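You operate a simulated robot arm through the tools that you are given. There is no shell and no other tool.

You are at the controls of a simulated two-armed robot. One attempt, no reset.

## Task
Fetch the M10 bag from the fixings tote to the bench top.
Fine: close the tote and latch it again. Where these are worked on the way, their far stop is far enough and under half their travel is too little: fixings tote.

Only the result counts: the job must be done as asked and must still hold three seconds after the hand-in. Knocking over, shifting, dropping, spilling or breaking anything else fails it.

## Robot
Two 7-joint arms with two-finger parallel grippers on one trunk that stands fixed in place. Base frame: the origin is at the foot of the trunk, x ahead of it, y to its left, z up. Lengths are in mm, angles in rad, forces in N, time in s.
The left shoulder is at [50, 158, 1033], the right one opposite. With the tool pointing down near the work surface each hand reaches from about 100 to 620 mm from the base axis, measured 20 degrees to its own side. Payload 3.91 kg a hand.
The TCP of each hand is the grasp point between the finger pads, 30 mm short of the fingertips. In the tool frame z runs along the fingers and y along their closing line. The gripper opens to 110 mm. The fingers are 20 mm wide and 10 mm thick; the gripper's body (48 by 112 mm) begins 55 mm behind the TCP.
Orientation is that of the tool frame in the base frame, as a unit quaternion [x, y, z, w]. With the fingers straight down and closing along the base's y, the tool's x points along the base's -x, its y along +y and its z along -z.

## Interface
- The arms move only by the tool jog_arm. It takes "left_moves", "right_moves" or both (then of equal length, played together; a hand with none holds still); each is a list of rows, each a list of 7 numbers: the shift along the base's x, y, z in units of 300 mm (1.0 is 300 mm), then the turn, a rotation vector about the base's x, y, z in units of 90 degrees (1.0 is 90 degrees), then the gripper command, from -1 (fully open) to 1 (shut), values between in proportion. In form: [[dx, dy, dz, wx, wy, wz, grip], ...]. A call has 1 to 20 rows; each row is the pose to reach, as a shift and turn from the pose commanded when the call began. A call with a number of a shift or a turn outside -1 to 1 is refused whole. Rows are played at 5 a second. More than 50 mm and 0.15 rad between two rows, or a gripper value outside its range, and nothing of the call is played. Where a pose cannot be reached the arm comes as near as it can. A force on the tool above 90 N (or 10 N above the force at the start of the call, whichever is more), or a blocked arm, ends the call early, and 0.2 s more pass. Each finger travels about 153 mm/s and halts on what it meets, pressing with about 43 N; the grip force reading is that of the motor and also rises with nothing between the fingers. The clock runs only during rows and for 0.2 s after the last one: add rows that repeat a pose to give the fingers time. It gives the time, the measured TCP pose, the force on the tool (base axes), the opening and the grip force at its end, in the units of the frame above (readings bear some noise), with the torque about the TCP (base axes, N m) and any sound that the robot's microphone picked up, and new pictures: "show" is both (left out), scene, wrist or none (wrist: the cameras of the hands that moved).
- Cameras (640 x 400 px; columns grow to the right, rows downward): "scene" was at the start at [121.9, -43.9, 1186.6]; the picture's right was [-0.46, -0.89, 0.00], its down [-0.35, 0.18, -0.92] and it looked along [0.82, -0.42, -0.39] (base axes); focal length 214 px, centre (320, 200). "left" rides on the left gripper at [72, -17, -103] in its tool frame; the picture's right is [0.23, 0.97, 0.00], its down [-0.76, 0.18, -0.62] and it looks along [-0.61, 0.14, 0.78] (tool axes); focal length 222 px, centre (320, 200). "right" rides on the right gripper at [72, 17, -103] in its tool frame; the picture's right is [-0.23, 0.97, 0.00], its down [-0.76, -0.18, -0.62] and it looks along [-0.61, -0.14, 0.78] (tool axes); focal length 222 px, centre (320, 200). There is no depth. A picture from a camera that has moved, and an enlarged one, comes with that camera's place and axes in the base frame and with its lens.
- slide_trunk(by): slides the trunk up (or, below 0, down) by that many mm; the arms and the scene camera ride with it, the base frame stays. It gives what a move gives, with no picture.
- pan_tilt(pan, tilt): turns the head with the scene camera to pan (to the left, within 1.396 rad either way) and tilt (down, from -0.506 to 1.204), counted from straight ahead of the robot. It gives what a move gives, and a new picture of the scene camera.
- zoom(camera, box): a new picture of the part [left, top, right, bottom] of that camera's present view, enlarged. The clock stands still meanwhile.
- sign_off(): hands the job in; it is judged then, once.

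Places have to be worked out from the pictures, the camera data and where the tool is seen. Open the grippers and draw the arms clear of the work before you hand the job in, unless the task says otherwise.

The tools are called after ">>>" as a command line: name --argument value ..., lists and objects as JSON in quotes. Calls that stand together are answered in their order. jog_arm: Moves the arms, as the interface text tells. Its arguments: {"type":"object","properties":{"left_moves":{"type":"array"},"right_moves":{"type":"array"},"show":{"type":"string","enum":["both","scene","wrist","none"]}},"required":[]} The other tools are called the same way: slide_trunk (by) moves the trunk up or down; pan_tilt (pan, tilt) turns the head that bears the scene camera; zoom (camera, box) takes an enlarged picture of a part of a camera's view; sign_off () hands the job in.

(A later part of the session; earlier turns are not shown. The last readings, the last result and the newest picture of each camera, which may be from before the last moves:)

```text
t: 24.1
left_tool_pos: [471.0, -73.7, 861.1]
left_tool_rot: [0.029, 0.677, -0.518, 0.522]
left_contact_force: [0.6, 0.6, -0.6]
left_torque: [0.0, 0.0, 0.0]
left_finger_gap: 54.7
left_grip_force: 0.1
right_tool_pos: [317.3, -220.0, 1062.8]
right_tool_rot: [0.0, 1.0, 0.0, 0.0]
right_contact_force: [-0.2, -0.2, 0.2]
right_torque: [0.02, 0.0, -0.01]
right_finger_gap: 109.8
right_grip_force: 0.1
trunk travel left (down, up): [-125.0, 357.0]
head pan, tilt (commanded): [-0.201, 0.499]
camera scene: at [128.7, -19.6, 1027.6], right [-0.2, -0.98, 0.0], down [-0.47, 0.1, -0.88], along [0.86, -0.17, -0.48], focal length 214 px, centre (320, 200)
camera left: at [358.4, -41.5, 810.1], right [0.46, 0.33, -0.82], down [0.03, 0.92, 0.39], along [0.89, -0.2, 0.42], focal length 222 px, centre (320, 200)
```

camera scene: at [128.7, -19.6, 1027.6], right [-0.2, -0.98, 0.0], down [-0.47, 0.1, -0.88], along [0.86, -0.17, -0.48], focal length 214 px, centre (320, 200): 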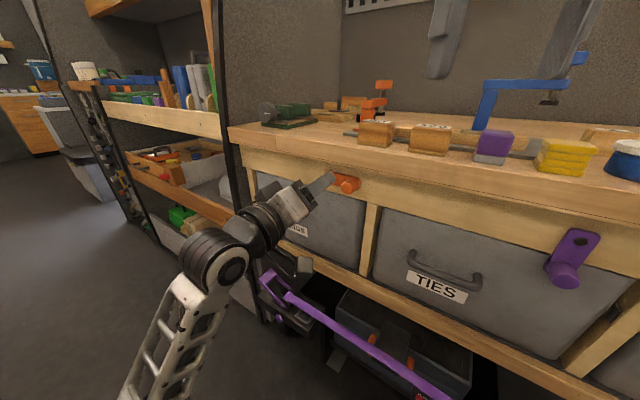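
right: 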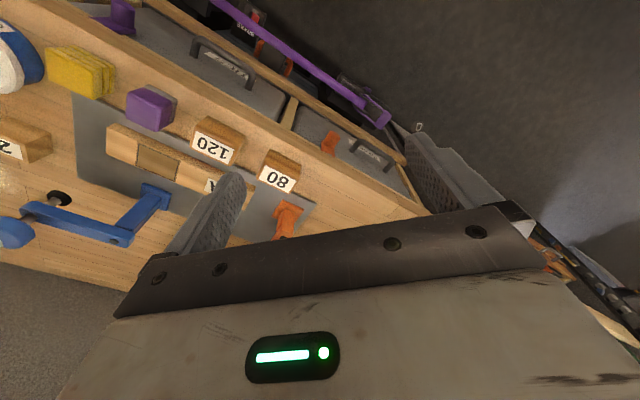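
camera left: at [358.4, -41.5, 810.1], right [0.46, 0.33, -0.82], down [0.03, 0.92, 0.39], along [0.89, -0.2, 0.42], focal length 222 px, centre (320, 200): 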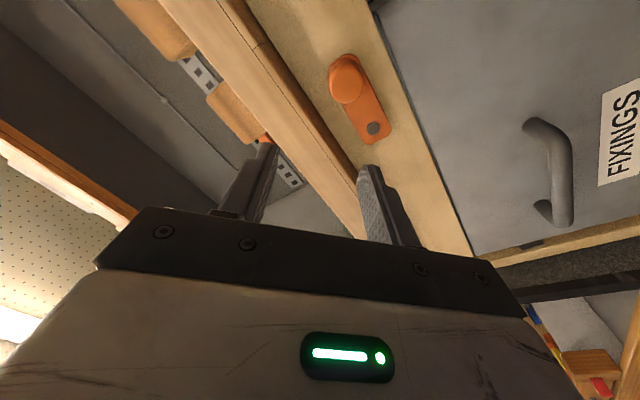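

That works; I finish unrolling and shift toward a point in front of the handle.

>>> jog_arm --left_moves '[[0.0275, 0.0487, -0.0578, 0.0517, -0.0437, 0.0064, 0], [0.0551, 0.0973, -0.1155, 0.1035, -0.0875, 0.0128, 0], [0.0826, 0.146, -0.1733, 0.1552, -0.1312, 0.0192, 0], [0.1101, 0.1947, -0.231, 0.207, -0.175, 0.0256, 0], [0.1376, 0.2434, -0.2888, 0.2587, -0.2187, 0.032, 0], [0.1652, 0.292, -0.3465, 0.3105, -0.2625, 0.0384, 0], [0.1927, 0.3407, -0.4043, 0.3622, -0.3062, 0.0448, 0]]'

>>> zoom --camera "scene" --box '[225, 120, 385, 280]'

```text
t: 25.7
left_tool_pos: [529.0, 28.6, 740.6]
left_tool_rot: [0.27, 0.652, -0.27, 0.655]
left_contact_force: [0.1, -0.8, 0.2]
left_torque: [0.02, -0.02, 0.04]
left_finger_gap: 55.1
left_grip_force: 0.1
right_tool_pos: [317.7, -220.9, 1062.6]
right_tool_rot: [0.0, 1.0, 0.0, 0.0]
right_contact_force: [-0.4, 0.1, -0.1]
right_torque: [-0.01, -0.02, -0.03]
right_finger_gap: 110.2
right_grip_force: 0.1
trunk travel left (down, up): [-125.0, 357.0]
head pan, tilt (commanded): [-0.201, 0.499]
camera scene: at [128.7, -19.6, 1027.6], right [-0.2, -0.98, 0.0], down [-0.47, 0.1, -0.88], along [0.86, -0.17, -0.48], focal length 214 px, centre (320, 200)
camera left: at [443.8, 89.4, 667.4], right [0.69, 0.69, -0.23], down [-0.32, 0.57, 0.76], along [0.65, -0.45, 0.61], focal length 222 px, centre (320, 200)
```

scene: 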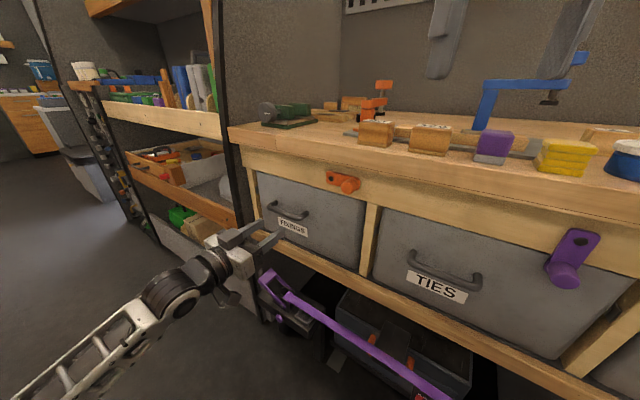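
left: 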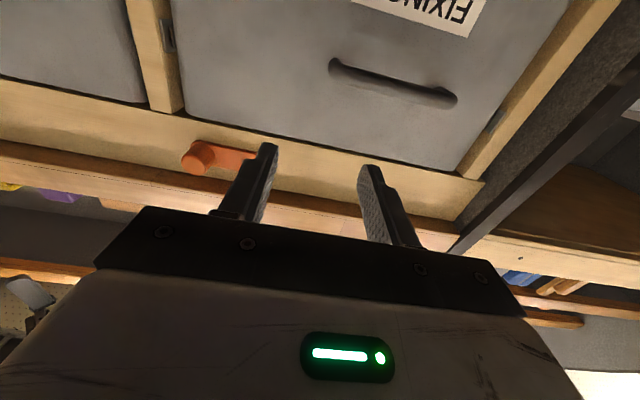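

```text
2.50 times, centred on (305, 200) of scene
camera zoom: at [128.7, -19.6, 1027.6], right [-0.2, -0.98, 0.0], down [-0.47, 0.1, -0.88], along [0.86, -0.17, -0.48], focal length 536 px, centre (358, 200)
```

zoom: 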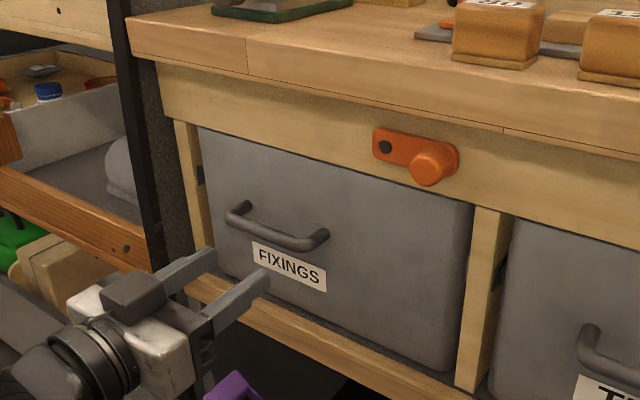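

The latch stays horizontal by itself. Now I roll the hand +90° the other way (so the fingers close vertically on the bar) while lining up in front of the handle at z≈698.

>>> jog_arm --left_moves '[[0.0138, 0.0111, -0.0127, 0.0643, -0.0643, 0, 0], [0.0276, 0.0221, -0.0255, 0.1286, -0.1286, 0, 0], [0.0415, 0.0332, -0.0382, 0.1929, -0.1929, 0, 0], [0.0553, 0.0443, -0.0509, 0.2571, -0.2571, 0, 0], [0.0691, 0.0553, -0.0636, 0.3214, -0.3214, 0, 0], [0.0829, 0.0664, -0.0764, 0.3857, -0.3857, 0, 0], [0.0967, 0.0774, -0.0891, 0.45, -0.45, 0, 0], [0.1105, 0.0885, -0.1018, 0.5143, -0.5143, 0, 0], [0.1244, 0.0996, -0.1145, 0.5786, -0.5786, 0, 0], [0.1382, 0.1106, -0.1273, 0.6428, -0.6428, 0, 0], [0.152, 0.1217, -0.14, 0.7071, -0.7071, 0, 0]]'

```text
t: 28.1
left_tool_pos: [574.3, 65.9, 697.6]
left_tool_rot: [0.654, 0.268, 0.271, 0.654]
left_contact_force: [0.6, 0.1, -0.5]
left_torque: [0.01, -0.01, 0.01]
left_finger_gap: 54.9
left_grip_force: 0.0
right_tool_pos: [318.6, -219.4, 1062.2]
right_tool_rot: [0.0, 1.0, 0.001, 0.0]
right_contact_force: [0.5, 0.3, 0.3]
right_torque: [0.0, 0.03, 0.01]
right_finger_gap: 109.8
right_grip_force: 0.1
trunk travel left (down, up): [-125.0, 357.0]
head pan, tilt (commanded): [-0.201, 0.499]
camera scene: at [128.8, -19.5, 1027.6], right [-0.2, -0.98, 0.0], down [-0.47, 0.1, -0.88], along [0.86, -0.17, -0.48], focal length 214 px, centre (320, 200)
camera left: at [553.6, 190.7, 679.9], right [0.16, 0.16, 0.97], down [-0.98, -0.1, 0.17], along [0.12, -0.98, 0.14], focal length 222 px, centre (320, 200)
```

scene: 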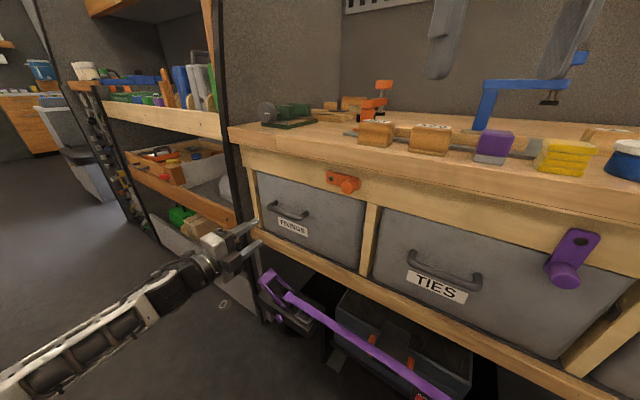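
left: 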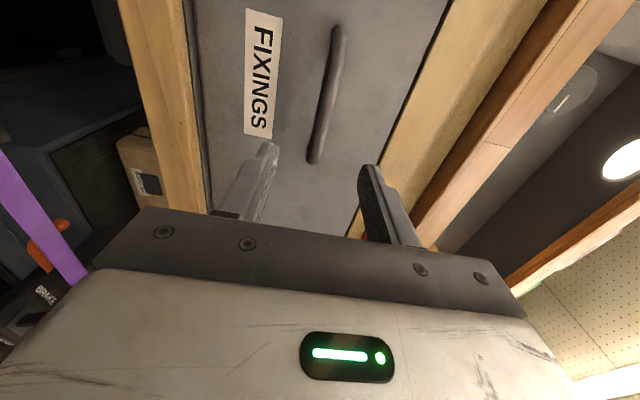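

The roll succeeded; triangulating both wrist views gives the bar centre ≈[677,-25,698] (ends [633,-72,701] and [721,22,695]). I advance with the fingers above/below the bar, stopping about 35 mm short to check.

>>> jog_arm --left_moves '[[0.08, -0.076, 0.0, 0, 0, 0, 0], [0.155, -0.148, 0.003, 0, 0, 0, 0], [0.228, -0.218, 0.003, 0, 0, 0, 0]]'

>>> zoom --camera "left" --box '[160, 40, 480, 240]'

>>> zoom --camera "scene" --box '[225, 150, 345, 270]'

```text
t: 28.9
left_tool_pos: [644.9, 1.7, 698.0]
left_tool_rot: [0.653, 0.27, 0.27, 0.654]
left_contact_force: [-0.4, 0.1, -1.6]
left_torque: [-0.01, 0.02, 0.03]
left_finger_gap: 55.0
left_grip_force: 0.1
right_tool_pos: [318.3, -220.1, 1063.0]
right_tool_rot: [0.0, 1.0, -0.001, 0.0]
right_contact_force: [-0.6, 0.5, 0.2]
right_torque: [-0.02, -0.02, 0.03]
right_finger_gap: 109.9
right_grip_force: 0.0
trunk travel left (down, up): [-125.0, 357.0]
head pan, tilt (commanded): [-0.201, 0.499]
camera scene: at [128.7, -19.4, 1027.6], right [-0.2, -0.98, 0.0], down [-0.47, 0.1, -0.88], along [0.86, -0.18, -0.48], focal length 214 px, centre (320, 200)
camera left: at [623.5, 126.3, 681.0], right [0.16, 0.16, 0.97], down [-0.98, -0.1, 0.18], along [0.12, -0.98, 0.14], focal length 222 px, centre (320, 200)
```

scene: 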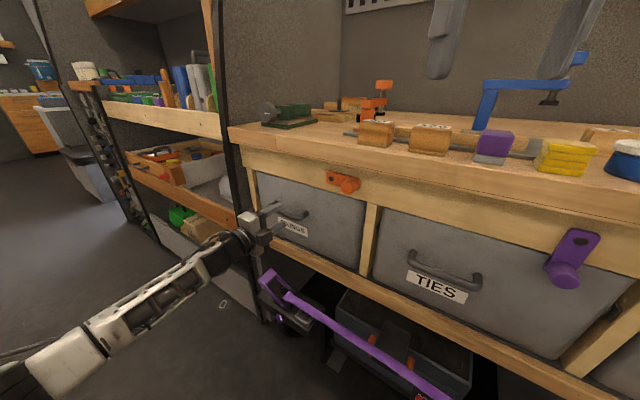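
left: 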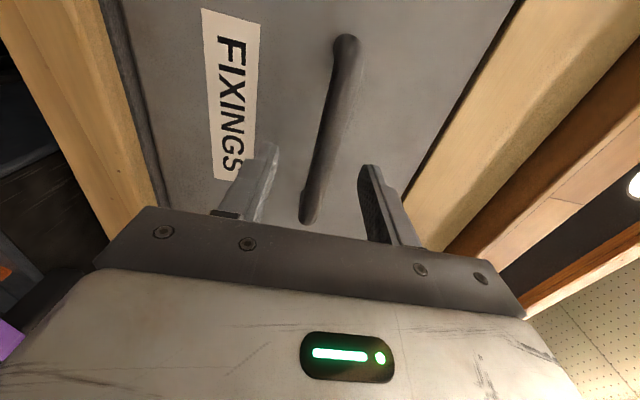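

```text
2.00 times, centred on (320, 140) of left
camera zoom: at [623.5, 126.3, 681.0], right [0.16, 0.16, 0.97], down [-0.98, -0.1, 0.18], along [0.12, -0.98, 0.14], focal length 444 px, centre (320, 320)
```

zoom: 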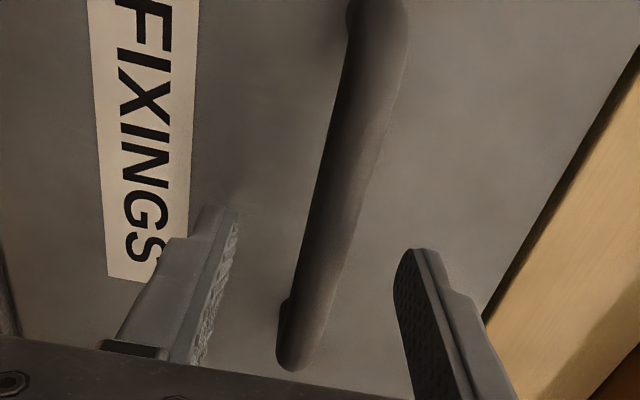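

```text
3.33 times, centred on (285, 210) of scene
camera zoom: at [128.7, -19.4, 1027.6], right [-0.2, -0.98, 0.0], down [-0.47, 0.1, -0.88], along [0.86, -0.18, -0.48], focal length 715 px, centre (437, 167)
```

zoom: 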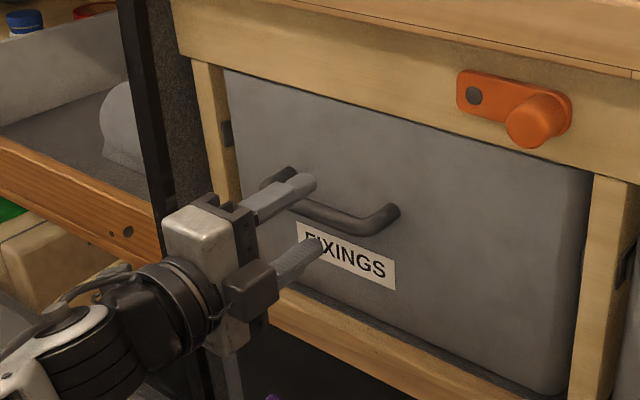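

The bar lies between upper and lower fingers. I advance the last ~33 mm and close on the bar.

>>> jog_arm --left_moves '[[0.04, -0.04, 0.0, 0, 0, 0, 0], [0.077, -0.077, 0.0, 0, 0, 0, 0], [0.077, -0.077, 0.0, 0, 0, 0, 1], [0.077, -0.077, 0.0, 0, 0, 0, 1], [0.077, -0.077, 0.0, 0, 0, 0, 1]]'

>>> zoom --camera "scene" --box '[225, 150, 345, 270]'

```text
t: 30.1
left_tool_pos: [668.3, -20.8, 699.3]
left_tool_rot: [0.653, 0.269, 0.27, 0.655]
left_contact_force: [1.9, 0.3, 2.9]
left_torque: [-0.02, 0.0, -0.46]
left_finger_gap: 15.7
left_grip_force: 45.0
right_tool_pos: [318.2, -220.4, 1063.0]
right_tool_rot: [-0.001, 1.0, 0.0, -0.001]
right_contact_force: [-0.1, 0.6, 0.5]
right_torque: [0.0, 0.06, -0.01]
right_finger_gap: 110.2
right_grip_force: 0.0
trunk travel left (down, up): [-125.0, 357.0]
head pan, tilt (commanded): [-0.201, 0.499]
camera scene: at [128.7, -19.5, 1027.6], right [-0.2, -0.98, 0.0], down [-0.47, 0.1, -0.88], along [0.86, -0.18, -0.48], focal length 214 px, centre (320, 200)
camera left: at [645.6, 103.3, 682.5], right [0.16, 0.16, 0.97], down [-0.98, -0.1, 0.18], along [0.12, -0.98, 0.14], focal length 222 px, centre (320, 200)
```

scene: 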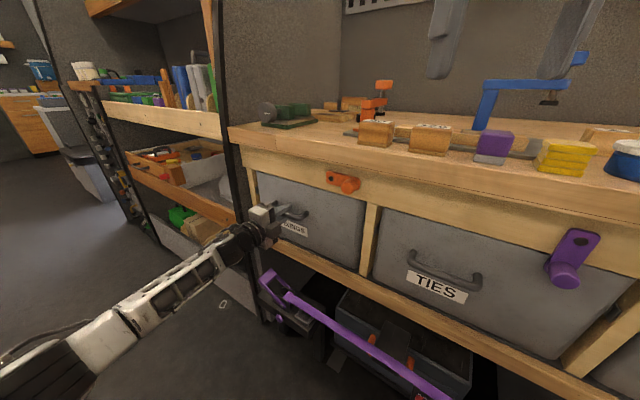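
left: 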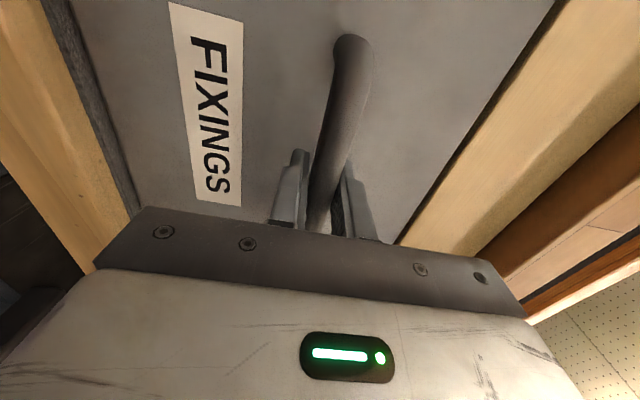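

```text
3.33 times, centred on (285, 210) of scene
camera zoom: at [128.7, -19.5, 1027.6], right [-0.2, -0.98, 0.0], down [-0.47, 0.1, -0.88], along [0.86, -0.18, -0.48], focal length 715 px, centre (437, 167)
```

zoom: 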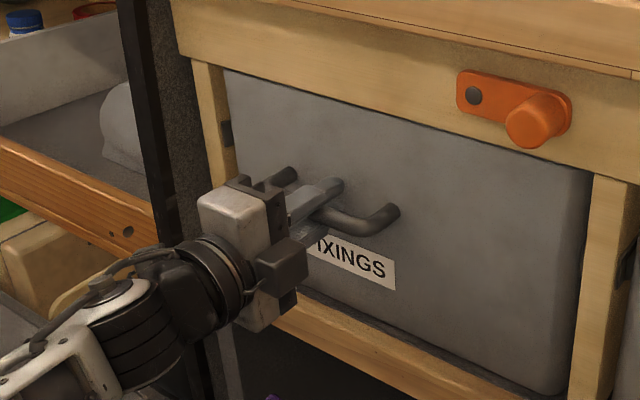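

The bar is gripped (gap 15.7 mm). I pull 30 mm outward to test whether the tote slides or tips.

>>> jog_arm --left_moves '[[-0.0236, 0.0236, 0, 0, 0, 0, 1], [-0.0471, 0.0471, 0, 0, 0, 0, 1], [-0.0707, 0.0707, 0, 0, 0, 0, 1]]'

>>> zoom --camera "scene" --box '[225, 120, 385, 280]'

```text
t: 30.9
left_tool_pos: [645.6, -0.2, 701.0]
left_tool_rot: [0.652, 0.271, 0.271, 0.654]
left_contact_force: [4.8, 3.0, 7.3]
left_torque: [0.0, -0.01, 0.09]
left_finger_gap: 15.4
left_grip_force: 45.5
right_tool_pos: [317.9, -219.4, 1063.9]
right_tool_rot: [0.0, 1.0, 0.0, 0.0]
right_contact_force: [0.6, -0.1, 0.5]
right_torque: [0.02, 0.05, 0.04]
right_finger_gap: 110.2
right_grip_force: 0.1
trunk travel left (down, up): [-125.0, 357.0]
head pan, tilt (commanded): [-0.201, 0.499]
camera scene: at [128.5, -19.4, 1027.7], right [-0.2, -0.98, 0.0], down [-0.47, 0.1, -0.88], along [0.86, -0.18, -0.48], focal length 214 px, centre (320, 200)
camera left: at [623.9, 124.6, 682.5], right [0.16, 0.16, 0.97], down [-0.98, -0.1, 0.18], along [0.12, -0.98, 0.14], focal length 222 px, centre (320, 200)
```

scene: 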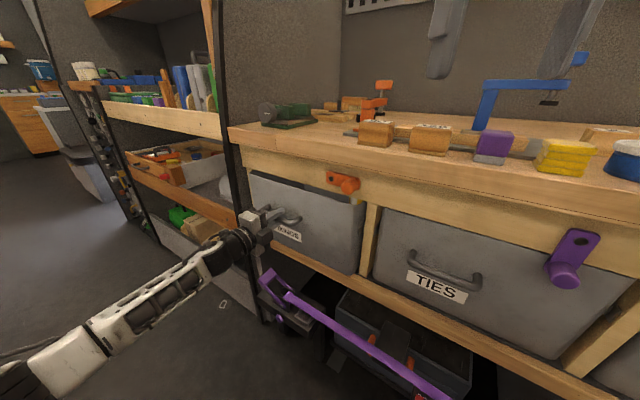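
left: 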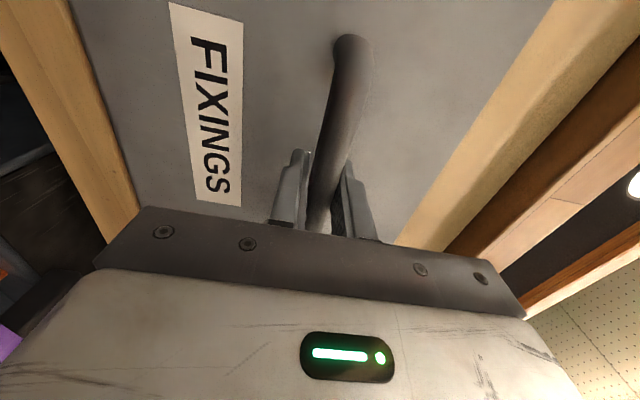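

```text
2.50 times, centred on (305, 200) of scene
camera zoom: at [128.5, -19.4, 1027.7], right [-0.2, -0.98, 0.0], down [-0.47, 0.1, -0.88], along [0.86, -0.18, -0.48], focal length 536 px, centre (358, 200)
```

zoom: 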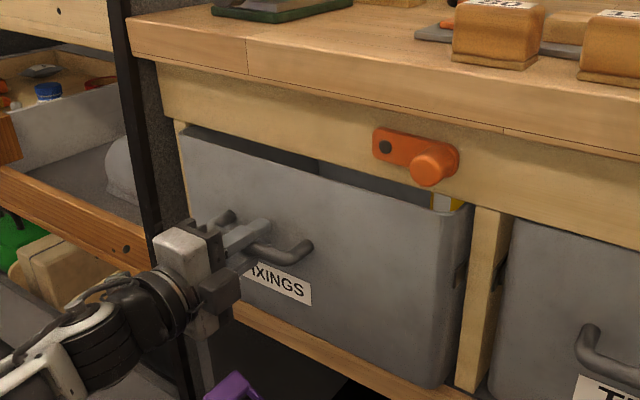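

It slides out like a drawer with little force, and the latch is clear. I keep pulling outward another 120 mm.

>>> jog_arm --left_moves '[[-0.0707, 0.0707, 0, 0, 0, 0, 1], [-0.1414, 0.1414, 0, 0, 0, 0, 1], [-0.2121, 0.2121, 0, 0, 0, 0, 1], [-0.2828, 0.2828, 0, 0, 0, 0, 1]]'

>>> zoom --camera "scene" --box '[205, 120, 405, 320]'

```text
t: 31.9
left_tool_pos: [561.6, 85.0, 699.7]
left_tool_rot: [0.652, 0.271, 0.272, 0.654]
left_contact_force: [13.1, 13.2, 11.5]
left_torque: [-0.09, 0.12, -0.36]
left_finger_gap: 15.7
left_grip_force: 45.0
right_tool_pos: [317.9, -218.7, 1063.2]
right_tool_rot: [0.001, 1.0, -0.001, 0.0]
right_contact_force: [-0.4, 0.0, -0.6]
right_torque: [-0.01, 0.01, 0.02]
right_finger_gap: 110.2
right_grip_force: 0.1
trunk travel left (down, up): [-125.0, 357.0]
head pan, tilt (commanded): [-0.201, 0.499]
camera scene: at [128.7, -19.1, 1027.6], right [-0.2, -0.98, 0.0], down [-0.47, 0.09, -0.88], along [0.86, -0.18, -0.48], focal length 214 px, centre (320, 200)
camera left: at [538.8, 209.1, 682.4], right [0.16, 0.16, 0.97], down [-0.98, -0.1, 0.17], along [0.13, -0.98, 0.14], focal length 222 px, centre (320, 200)
```

scene: 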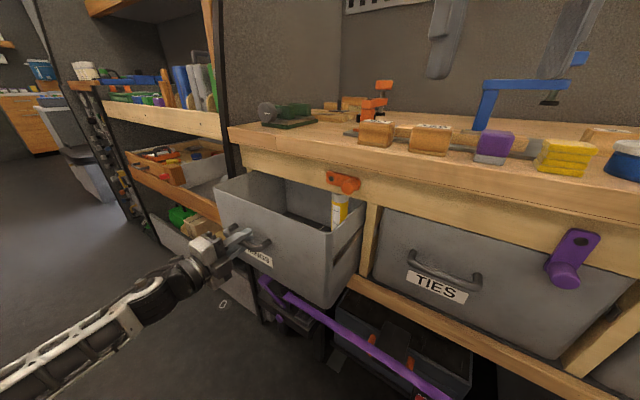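
left: 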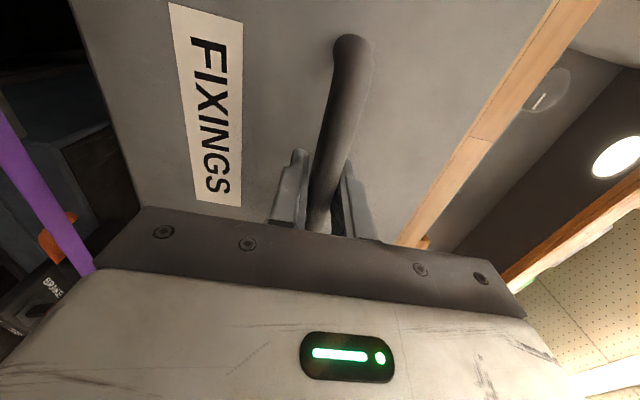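

```text
2.00 times, centred on (305, 220) of scene
camera zoom: at [128.7, -19.1, 1027.6], right [-0.2, -0.98, 0.0], down [-0.47, 0.09, -0.88], along [0.86, -0.18, -0.48], focal length 429 px, centre (350, 160)
```

zoom: 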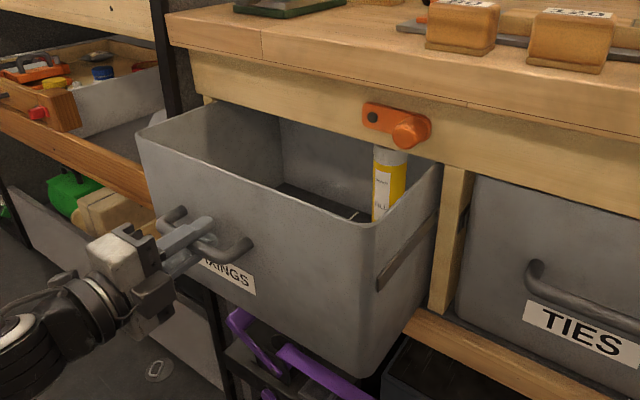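

The tote is about 150 mm out with a tall yellow bottle standing inside; there's a small sideways load, so I correct slightly toward +u and continue pulling gently toward the stop.

>>> jog_arm --left_moves '[[-0.045, 0.0525, 0, 0, 0, 0, 1], [-0.098, 0.109, 0, 0, 0, 0, 1], [-0.15, 0.165, 0, 0, 0, 0, 1], [-0.2027, 0.2213, 0, 0, 0, 0, 1]]'

>>> zoom --camera "scene" --box '[185, 120, 405, 340]'

```text
t: 32.9
left_tool_pos: [498.2, 146.6, 699.8]
left_tool_rot: [0.653, 0.269, 0.268, 0.655]
left_contact_force: [-1.4, -1.1, 6.9]
left_torque: [0.05, -0.05, 0.81]
left_finger_gap: 15.9
left_grip_force: 44.9
right_tool_pos: [317.1, -221.0, 1062.0]
right_tool_rot: [0.0, 1.0, 0.0, 0.001]
right_contact_force: [-0.1, 0.0, -0.1]
right_torque: [-0.01, 0.02, 0.0]
right_finger_gap: 109.9
right_grip_force: 0.1
trunk travel left (down, up): [-125.0, 357.0]
head pan, tilt (commanded): [-0.201, 0.499]
camera scene: at [128.3, -19.8, 1027.6], right [-0.2, -0.98, 0.0], down [-0.47, 0.1, -0.88], along [0.86, -0.17, -0.48], focal length 214 px, centre (320, 200)
camera left: at [477.3, 271.9, 682.5], right [0.16, 0.16, 0.97], down [-0.98, -0.09, 0.18], along [0.12, -0.98, 0.14], focal length 222 px, centre (320, 200)
```

scene: 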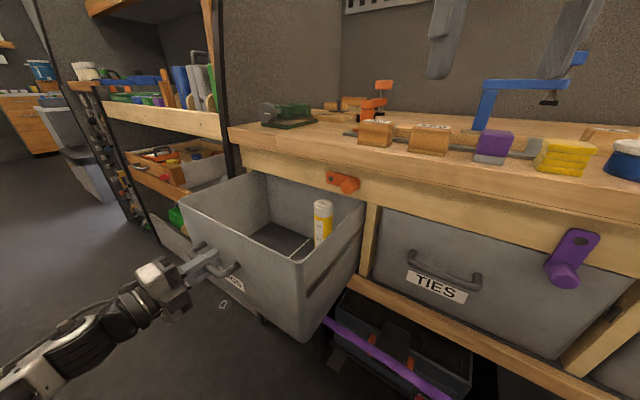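
left: 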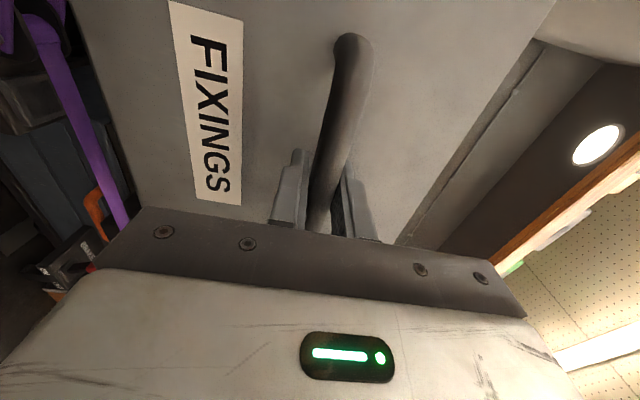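

```text
1.82 times, centred on (295, 230) of scene
camera zoom: at [128.3, -19.8, 1027.6], right [-0.2, -0.98, 0.0], down [-0.47, 0.1, -0.88], along [0.86, -0.17, -0.48], focal length 390 px, centre (366, 146)
```

zoom: 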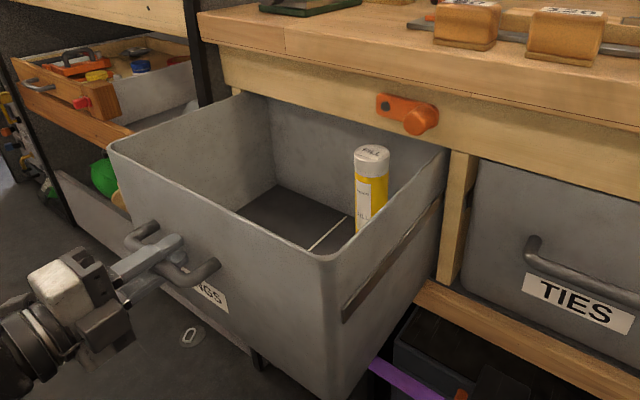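

About 235 mm out now, with the tote's back wall visible. I try a further 40 mm to reach the stop.

>>> jog_arm --left_moves '[[-0.035, 0.0355, 0, 0, 0, 0, 1], [-0.07, 0.071, 0, 0, 0, 0, 1], [-0.094, 0.095, 0, 0, 0, 0, 1]]'

>>> zoom --camera "scene" --box '[185, 120, 405, 340]'

```text
t: 33.7
left_tool_pos: [470.7, 175.7, 699.6]
left_tool_rot: [0.653, 0.268, 0.269, 0.655]
left_contact_force: [-7.0, -9.1, 8.8]
left_torque: [-0.01, -0.04, 0.05]
left_finger_gap: 15.6
left_grip_force: 44.4
right_tool_pos: [317.2, -220.9, 1063.4]
right_tool_rot: [0.0, 1.0, 0.0, 0.001]
right_contact_force: [-0.2, -0.8, -0.4]
right_torque: [0.0, 0.02, -0.02]
right_finger_gap: 109.9
right_grip_force: 0.1
trunk travel left (down, up): [-125.0, 357.0]
head pan, tilt (commanded): [-0.201, 0.499]
camera scene: at [128.0, -20.2, 1027.7], right [-0.2, -0.98, 0.0], down [-0.47, 0.1, -0.88], along [0.86, -0.17, -0.48], focal length 214 px, centre (320, 200)
camera left: at [448.4, 300.7, 682.3], right [0.16, 0.16, 0.97], down [-0.98, -0.09, 0.18], along [0.12, -0.98, 0.14], focal length 222 px, centre (320, 200)
```

scene: 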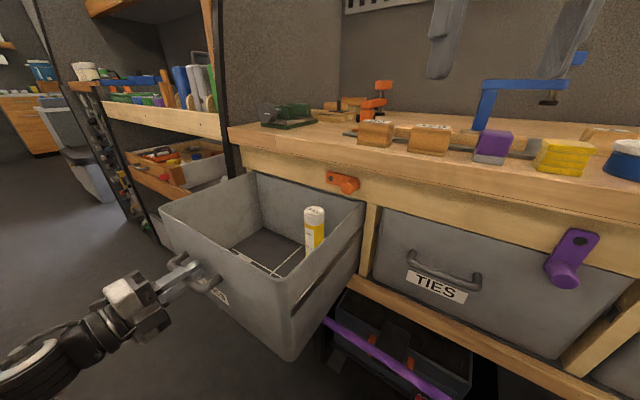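
left: 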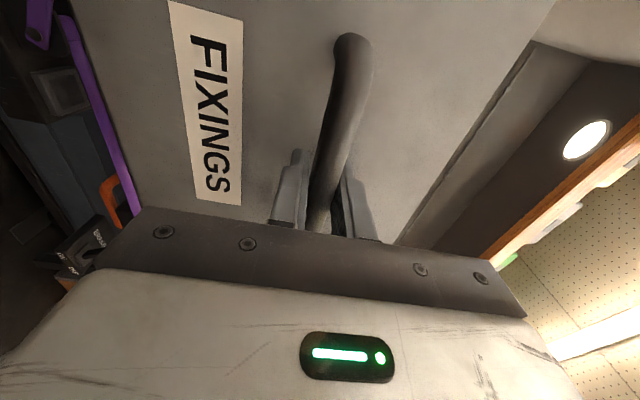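

```text
1.82 times, centred on (295, 230) of scene
camera zoom: at [128.0, -20.2, 1027.7], right [-0.2, -0.98, 0.0], down [-0.47, 0.1, -0.88], along [0.86, -0.17, -0.48], focal length 390 px, centre (366, 146)
```

zoom: 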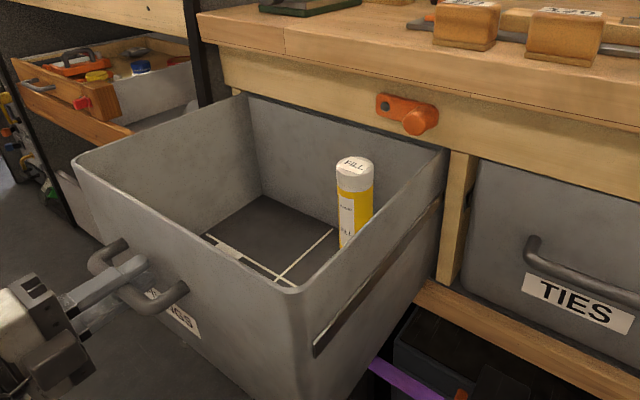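

The tote is ~275 mm out (handle at about [466,180]); I'd like to see inside. I release the bar, back off outward, and raise the trunk for a look from above.

>>> jog_arm --left_moves '[[0.005, 0.005, 0, 0, 0, 0, 0], [0.005, 0.005, 0, 0, 0, 0, -0.1], [-0.06, 0.07, 0, 0, 0, 0, -0.1], [-0.13, 0.14, 0, 0, 0, 0, -0.1], [-0.19, 0.2, 0, 0, 0, 0, -0.1]]'

>>> slide_trunk --by 200

>>> pan_tilt --pan -0.05 --tilt 0.85

```text
t: 34.9
left_tool_pos: [414.9, 238.6, 697.9]
left_tool_rot: [0.653, 0.27, 0.271, 0.654]
left_contact_force: [0.6, 0.6, 0.5]
left_torque: [-0.01, -0.01, 0.03]
left_finger_gap: 60.5
left_grip_force: 0.1
right_tool_pos: [316.7, -219.1, 1062.8]
right_tool_rot: [0.0, 1.0, 0.0, 0.0]
right_contact_force: [-0.2, 0.2, -0.2]
right_torque: [-0.02, 0.01, -0.02]
right_finger_gap: 110.2
right_grip_force: 0.1
trunk travel left (down, up): [-125.0, 357.0]
head pan, tilt (commanded): [-0.201, 0.499]
camera scene: at [128.8, -19.6, 1027.6], right [-0.2, -0.98, 0.0], down [-0.47, 0.1, -0.88], along [0.86, -0.18, -0.48], focal length 214 px, centre (320, 200)
camera left: at [392.3, 363.5, 680.4], right [0.16, 0.16, 0.97], down [-0.98, -0.1, 0.18], along [0.12, -0.98, 0.14], focal length 222 px, centre (320, 200)
```

scene: 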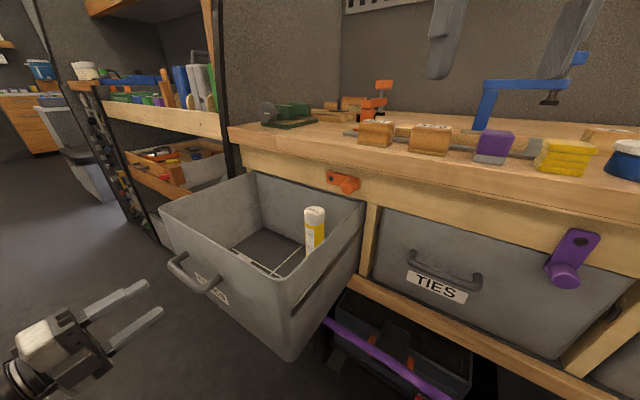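
left: 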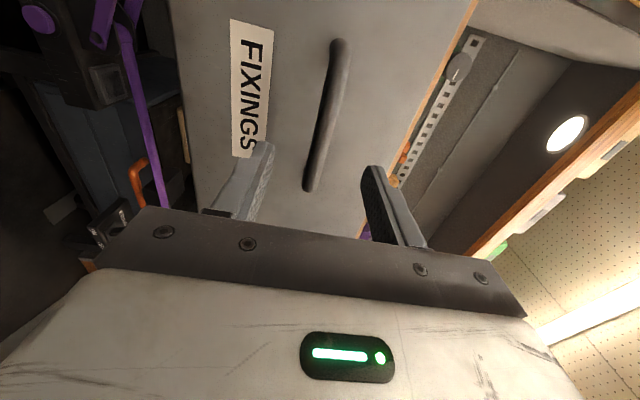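

```text
t: 37.0
left_tool_pos: [413.3, 238.5, 897.7]
left_tool_rot: [0.653, 0.27, 0.269, 0.655]
left_contact_force: [-0.7, 0.5, 0.1]
left_torque: [-0.02, 0.03, 0.0]
left_finger_gap: 60.5
left_grip_force: 0.0
right_tool_pos: [317.1, -219.6, 1263.0]
right_tool_rot: [-0.001, 1.0, 0.0, 0.001]
right_contact_force: [-0.4, 1.0, -0.4]
right_torque: [0.02, -0.01, -0.02]
right_finger_gap: 110.2
right_grip_force: 0.0
trunk travel left (down, up): [-325.0, 157.0]
head pan, tilt (commanded): [-0.201, 0.499]
```

```text
t: 37.9
left_tool_pos: [413.5, 237.4, 897.6]
left_tool_rot: [0.653, 0.27, 0.27, 0.654]
left_contact_force: [-0.5, -0.2, 1.2]
left_torque: [0.01, 0.0, -0.01]
left_finger_gap: 60.6
left_grip_force: 0.1
right_tool_pos: [317.4, -218.7, 1262.8]
right_tool_rot: [0.0, 1.0, 0.0, -0.001]
right_contact_force: [-0.1, 0.4, -0.3]
right_torque: [0.03, -0.01, 0.0]
right_finger_gap: 110.1
right_grip_force: 0.2
trunk travel left (down, up): [-325.0, 157.0]
head pan, tilt (commanded): [-0.051, 0.85]
camera scene: at [117.7, -5.4, 1197.6], right [-0.05, -1.0, 0.0], down [-0.75, 0.04, -0.66], along [0.66, -0.03, -0.75], focal length 214 px, centre (320, 200)
```

scene: 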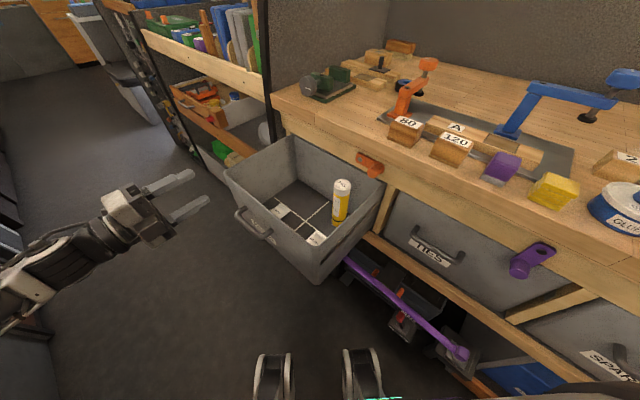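

>>> zoom --camera "scene" --box '[220, 120, 400, 290]'

>>> zoom --camera "scene" --box '[250, 170, 350, 250]'

```text
2.35 times, centred on (310, 205) of scene
camera zoom: at [117.7, -5.4, 1197.6], right [-0.05, -1.0, 0.0], down [-0.75, 0.04, -0.66], along [0.66, -0.03, -0.75], focal length 505 px, centre (344, 188)
```

zoom: 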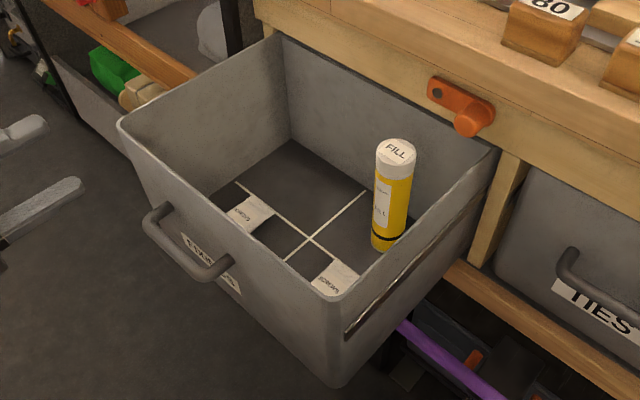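

```text
5.00 times, centred on (300, 210) of scene
camera zoom: at [117.7, -5.4, 1197.6], right [-0.05, -1.0, 0.0], down [-0.75, 0.04, -0.66], along [0.66, -0.03, -0.75], focal length 1072 px, centre (420, 150)
```

zoom: 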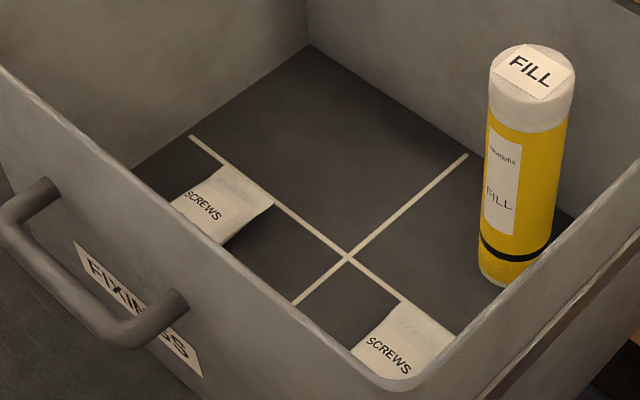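

I see two "SCREWS" bags in the front cells and an upright FILL bottle at the back-right; the size marks are hidden behind the front wall. I'll go higher to read them.

>>> slide_trunk --by 150

>>> pan_tilt --pan 0.1 --tilt 1.0

>>> zoom --camera "scene" --box '[270, 110, 430, 230]'

```text
t: 39.6
left_tool_pos: [413.5, 240.1, 1047.0]
left_tool_rot: [0.653, 0.27, 0.27, 0.654]
left_contact_force: [0.0, -0.5, -0.2]
left_torque: [0.04, 0.02, 0.02]
left_finger_gap: 60.4
left_grip_force: 0.0
right_tool_pos: [316.7, -219.6, 1412.0]
right_tool_rot: [0.0, 1.0, 0.0, -0.001]
right_contact_force: [0.0, -0.7, 0.0]
right_torque: [-0.01, 0.0, 0.02]
right_finger_gap: 110.0
right_grip_force: 0.1
trunk travel left (down, up): [-475.0, 7.0]
head pan, tilt (commanded): [-0.051, 0.85]
```

```text
t: 40.3
left_tool_pos: [414.2, 238.5, 1047.4]
left_tool_rot: [0.653, 0.27, 0.27, 0.654]
left_contact_force: [-0.6, 0.4, -1.1]
left_torque: [-0.04, -0.04, -0.02]
left_finger_gap: 60.4
left_grip_force: 0.1
right_tool_pos: [317.6, -220.1, 1413.6]
right_tool_rot: [0.0, 1.0, 0.0, 0.0]
right_contact_force: [0.6, 1.1, -0.1]
right_torque: [0.01, -0.02, 0.0]
right_finger_gap: 109.9
right_grip_force: 0.0
trunk travel left (down, up): [-475.0, 7.0]
head pan, tilt (commanded): [0.099, 1.0]
camera scene: at [108.9, 5.4, 1336.5], right [0.1, -1.0, 0.0], down [-0.84, -0.08, -0.54], along [0.54, 0.05, -0.84], focal length 214 px, centre (320, 200)
```

scene: 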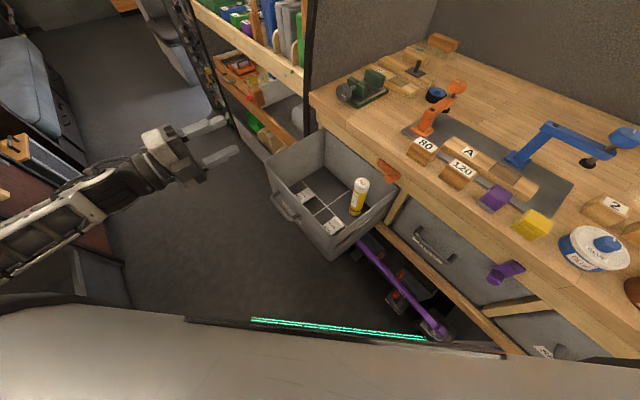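

```text
3.33 times, centred on (350, 170) of scene
camera zoom: at [108.9, 5.4, 1336.5], right [0.1, -1.0, 0.0], down [-0.84, -0.08, -0.54], along [0.54, 0.05, -0.84], focal length 715 px, centre (220, 300)
```

zoom: 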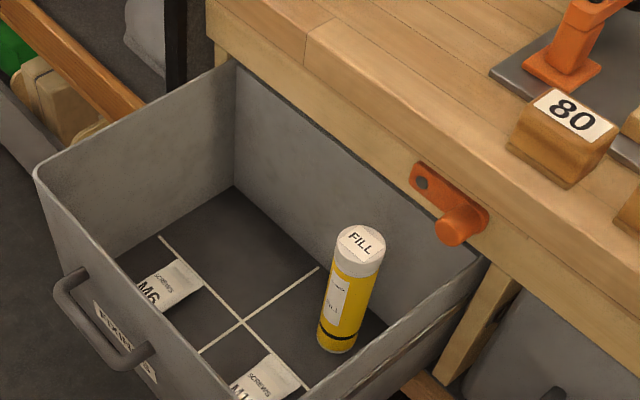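

>>> zoom --camera "scene" --box '[280, 160, 360, 240]'

```text
5.00 times, centred on (320, 200) of scene
camera zoom: at [108.9, 5.4, 1336.5], right [0.1, -1.0, 0.0], down [-0.84, -0.08, -0.54], along [0.54, 0.05, -0.84], focal length 1072 px, centre (320, 200)
```

zoom: 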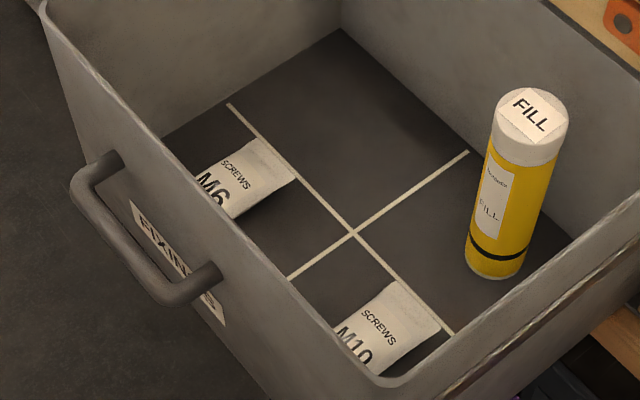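

The front-right bag reads "M10" (front-left is "M6"). It sits near [455,5] in a ~195 mm deep tote with the FILL bottle behind it, so I'll come in with the left hand tool-down with its camera turned toward back-left, clear of the bottle and the front wall. First I reorient the hand in free air, half the turn.

>>> jog_arm --left_moves '[[0.006, -0.0376, -0.011, 0.0751, 0.0099, -0.0461, -0.5], [0.012, -0.0751, -0.022, 0.1502, 0.0198, -0.0922, -0.5], [0.018, -0.1127, -0.033, 0.2253, 0.0297, -0.1383, -0.5], [0.025, -0.1503, -0.045, 0.3004, 0.0395, -0.1845, -0.5], [0.031, -0.1879, -0.056, 0.3755, 0.0494, -0.2306, -0.5], [0.037, -0.2254, -0.067, 0.4506, 0.0593, -0.2767, -0.5], [0.043, -0.263, -0.078, 0.5257, 0.0692, -0.3228, -0.5]]'

```text
t: 41.9
left_tool_pos: [426.9, 160.6, 1024.4]
left_tool_rot: [0.917, 0.006, 0.152, 0.369]
left_contact_force: [0.2, -0.1, 0.2]
left_torque: [-0.01, -0.03, -0.01]
left_finger_gap: 82.3
left_grip_force: 0.2
right_tool_pos: [318.0, -220.0, 1412.9]
right_tool_rot: [0.0, 1.0, 0.0, 0.0]
right_contact_force: [0.5, -0.6, 0.1]
right_torque: [0.0, -0.02, -0.02]
right_finger_gap: 109.8
right_grip_force: 0.0
trunk travel left (down, up): [-475.0, 7.0]
head pan, tilt (commanded): [0.099, 1.0]
camera scene: at [109.2, 5.3, 1336.4], right [0.1, -1.0, 0.0], down [-0.84, -0.08, -0.54], along [0.54, 0.05, -0.84], focal length 214 px, centre (320, 200)
camera left: at [468.9, 251.0, 1102.8], right [0.12, -0.68, 0.72], down [-0.92, 0.2, 0.34], along [-0.37, -0.71, -0.6], focal length 222 px, centre (320, 200)
```

scene: 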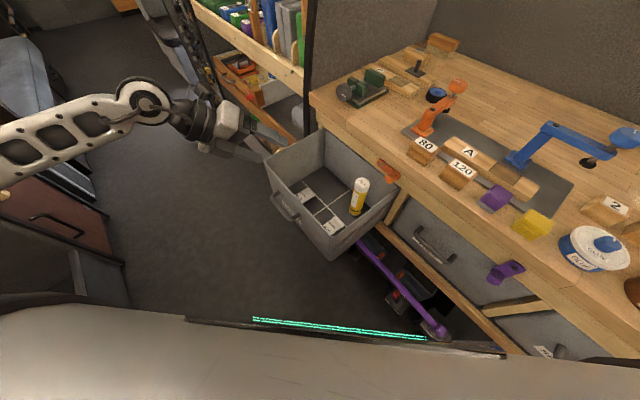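
left: 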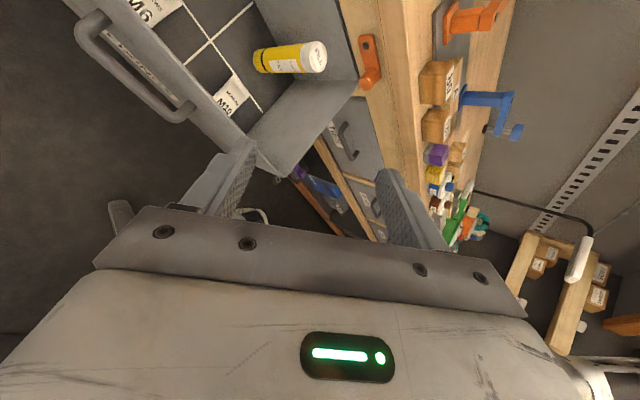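

Works well. I finish the second half of the turn to tool-down.

>>> jog_arm --left_moves '[[0.006, -0.0376, -0.011, 0.0751, 0.0099, -0.0461, -0.5], [0.012, -0.0751, -0.022, 0.1502, 0.0198, -0.0922, -0.5], [0.018, -0.1127, -0.033, 0.2253, 0.0297, -0.1383, -0.5], [0.025, -0.1503, -0.045, 0.3004, 0.0395, -0.1845, -0.5], [0.031, -0.1879, -0.056, 0.3755, 0.0494, -0.2306, -0.5], [0.037, -0.2254, -0.067, 0.4506, 0.0593, -0.2767, -0.5], [0.043, -0.263, -0.078, 0.5257, 0.0692, -0.3228, -0.5]]'

```text
t: 43.5
left_tool_pos: [439.9, 80.7, 1000.8]
left_tool_rot: [0.966, -0.258, -0.001, -0.002]
left_contact_force: [0.7, 0.3, 0.1]
left_torque: [0.0, -0.01, 0.0]
left_finger_gap: 82.5
left_grip_force: 0.0
right_tool_pos: [317.8, -220.6, 1412.7]
right_tool_rot: [0.001, 1.0, 0.0, -0.001]
right_contact_force: [-0.5, 0.0, 0.4]
right_torque: [0.01, -0.01, -0.02]
right_finger_gap: 110.0
right_grip_force: 0.1
trunk travel left (down, up): [-475.0, 7.0]
head pan, tilt (commanded): [0.099, 1.0]
camera scene: at [109.0, 5.0, 1336.5], right [0.1, -1.0, 0.0], down [-0.84, -0.08, -0.54], along [0.54, 0.05, -0.84], focal length 214 px, centre (320, 200)
camera left: at [510.4, 59.1, 1103.3], right [-0.29, -0.96, 0.0], down [-0.75, 0.23, 0.63], along [-0.6, 0.18, -0.78], focal length 222 px, centre (320, 200)
```

scene: 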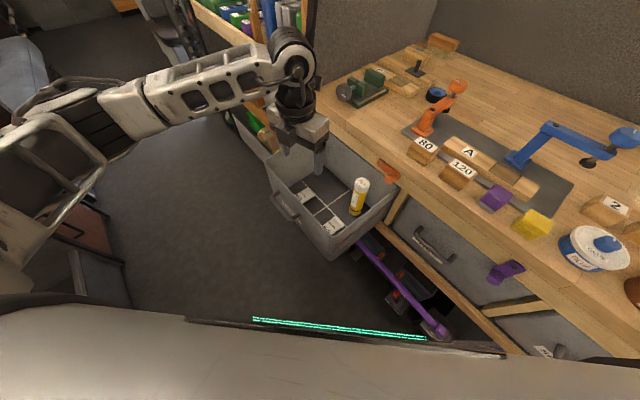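
left: 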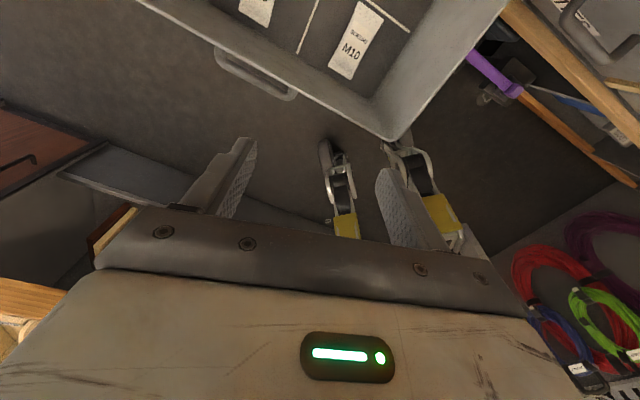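

Tool-down pose achieved; the wrist view shows the whole M10 bag: centre ≈[465,6], about 51 mm wide and 104 mm long. I move over it and lower the hand by arm motion (so the forearm stays high, clear of the tote's rim), down to z≈830.

>>> jog_arm --left_moves '[[0.042, -0.125, 0.0, 0, 0, 0, -0.5], [0.084, -0.25, 0.0, 0, 0, 0, -0.5], [0.084, -0.25, -0.14, 0, 0, 0, -0.5], [0.084, -0.25, -0.28, 0, 0, 0, -0.5], [0.084, -0.25, -0.42, 0, 0, 0, -0.5], [0.084, -0.25, -0.56, 0, 0, 0, -0.5]]'

```text
t: 44.9
left_tool_pos: [466.9, 3.7, 831.4]
left_tool_rot: [0.966, -0.259, -0.001, 0.001]
left_contact_force: [0.0, -0.1, -0.2]
left_torque: [0.03, 0.01, 0.03]
left_finger_gap: 82.5
left_grip_force: 0.0
right_tool_pos: [316.9, -220.9, 1413.2]
right_tool_rot: [0.0, 1.0, 0.0, 0.0]
right_contact_force: [0.0, -0.5, -0.7]
right_torque: [0.0, 0.03, 0.0]
right_finger_gap: 110.2
right_grip_force: 0.0
trunk travel left (down, up): [-475.0, 7.0]
head pan, tilt (commanded): [0.099, 1.0]
camera scene: at [109.1, 5.5, 1336.5], right [0.1, -1.0, 0.0], down [-0.84, -0.08, -0.54], along [0.54, 0.05, -0.84], focal length 214 px, centre (320, 200)
camera left: at [537.5, -17.5, 934.7], right [-0.29, -0.96, 0.0], down [-0.75, 0.23, 0.62], along [-0.6, 0.18, -0.78], focal length 222 px, centre (320, 200)
```

scene: 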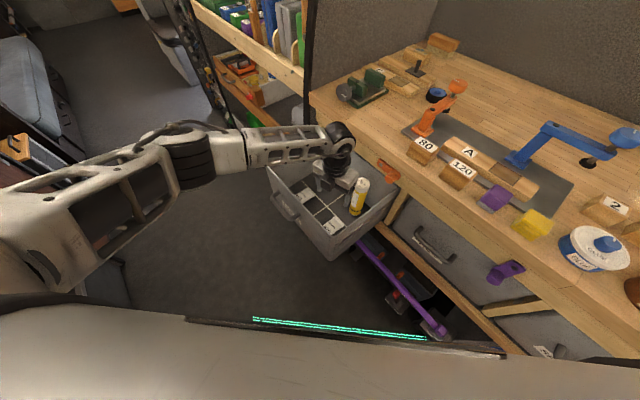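
left: 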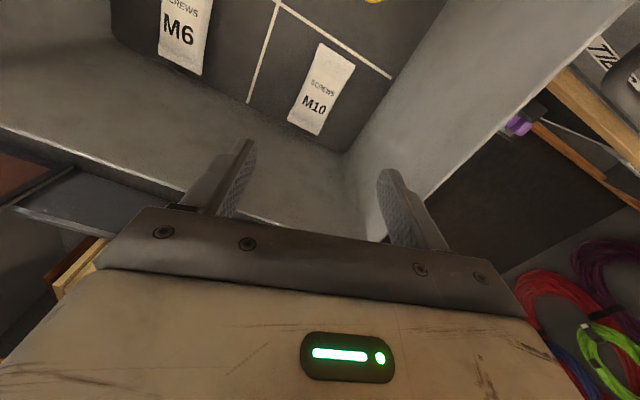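

The hand is right above the M10 bag (triangulated bag top z≈608, floor ≈592). I keep lowering by arm motion to raise the elbow relative to the wrist, checking forearm clearance above the rim.

>>> jog_arm --left_moves '[[-0.005, 0.002, -0.1, 0, 0, 0, -0.5], [-0.005, 0.002, -0.2, 0, 0, 0, -0.5], [-0.005, 0.002, -0.3, 0, 0, 0, -0.5]]'

>>> zoom --camera "scene" --box '[140, 80, 420, 280]'

```text
t: 45.7
left_tool_pos: [463.8, 7.0, 743.7]
left_tool_rot: [0.966, -0.259, -0.001, 0.001]
left_contact_force: [0.0, 0.0, -0.8]
left_torque: [0.02, -0.02, 0.02]
left_finger_gap: 82.6
left_grip_force: 0.0
right_tool_pos: [317.1, -220.5, 1412.5]
right_tool_rot: [-0.001, 1.0, 0.001, 0.0]
right_contact_force: [0.4, 1.2, -1.0]
right_torque: [0.02, 0.0, -0.01]
right_finger_gap: 110.0
right_grip_force: 0.1
trunk travel left (down, up): [-475.0, 7.0]
head pan, tilt (commanded): [0.099, 1.0]
camera scene: at [109.0, 5.4, 1336.5], right [0.1, -1.0, 0.0], down [-0.84, -0.08, -0.54], along [0.54, 0.05, -0.84], focal length 214 px, centre (320, 200)
camera left: at [536.4, -15.1, 846.5], right [-0.29, -0.96, 0.0], down [-0.75, 0.23, 0.62], along [-0.6, 0.18, -0.78], focal length 222 px, centre (320, 200)
```

scene: 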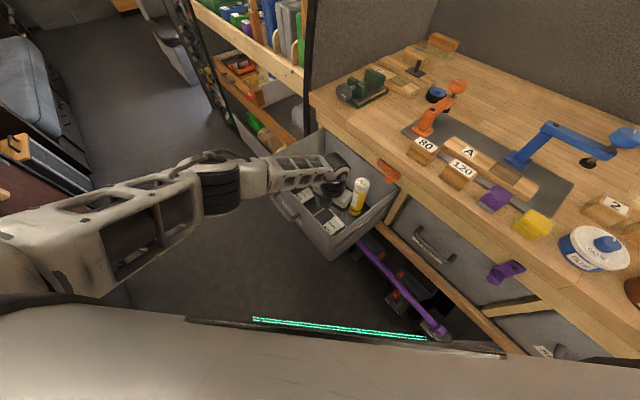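
left: 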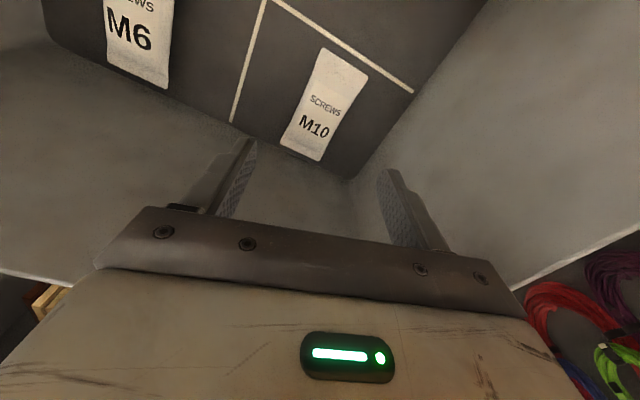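

```text
2.00 times, centred on (280, 180) of scene
camera zoom: at [109.0, 5.4, 1336.5], right [0.1, -1.0, 0.0], down [-0.84, -0.08, -0.54], along [0.54, 0.05, -0.84], focal length 429 px, centre (400, 240)
```

zoom: 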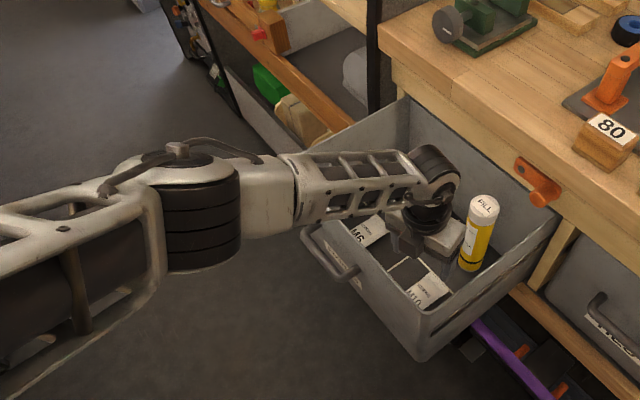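

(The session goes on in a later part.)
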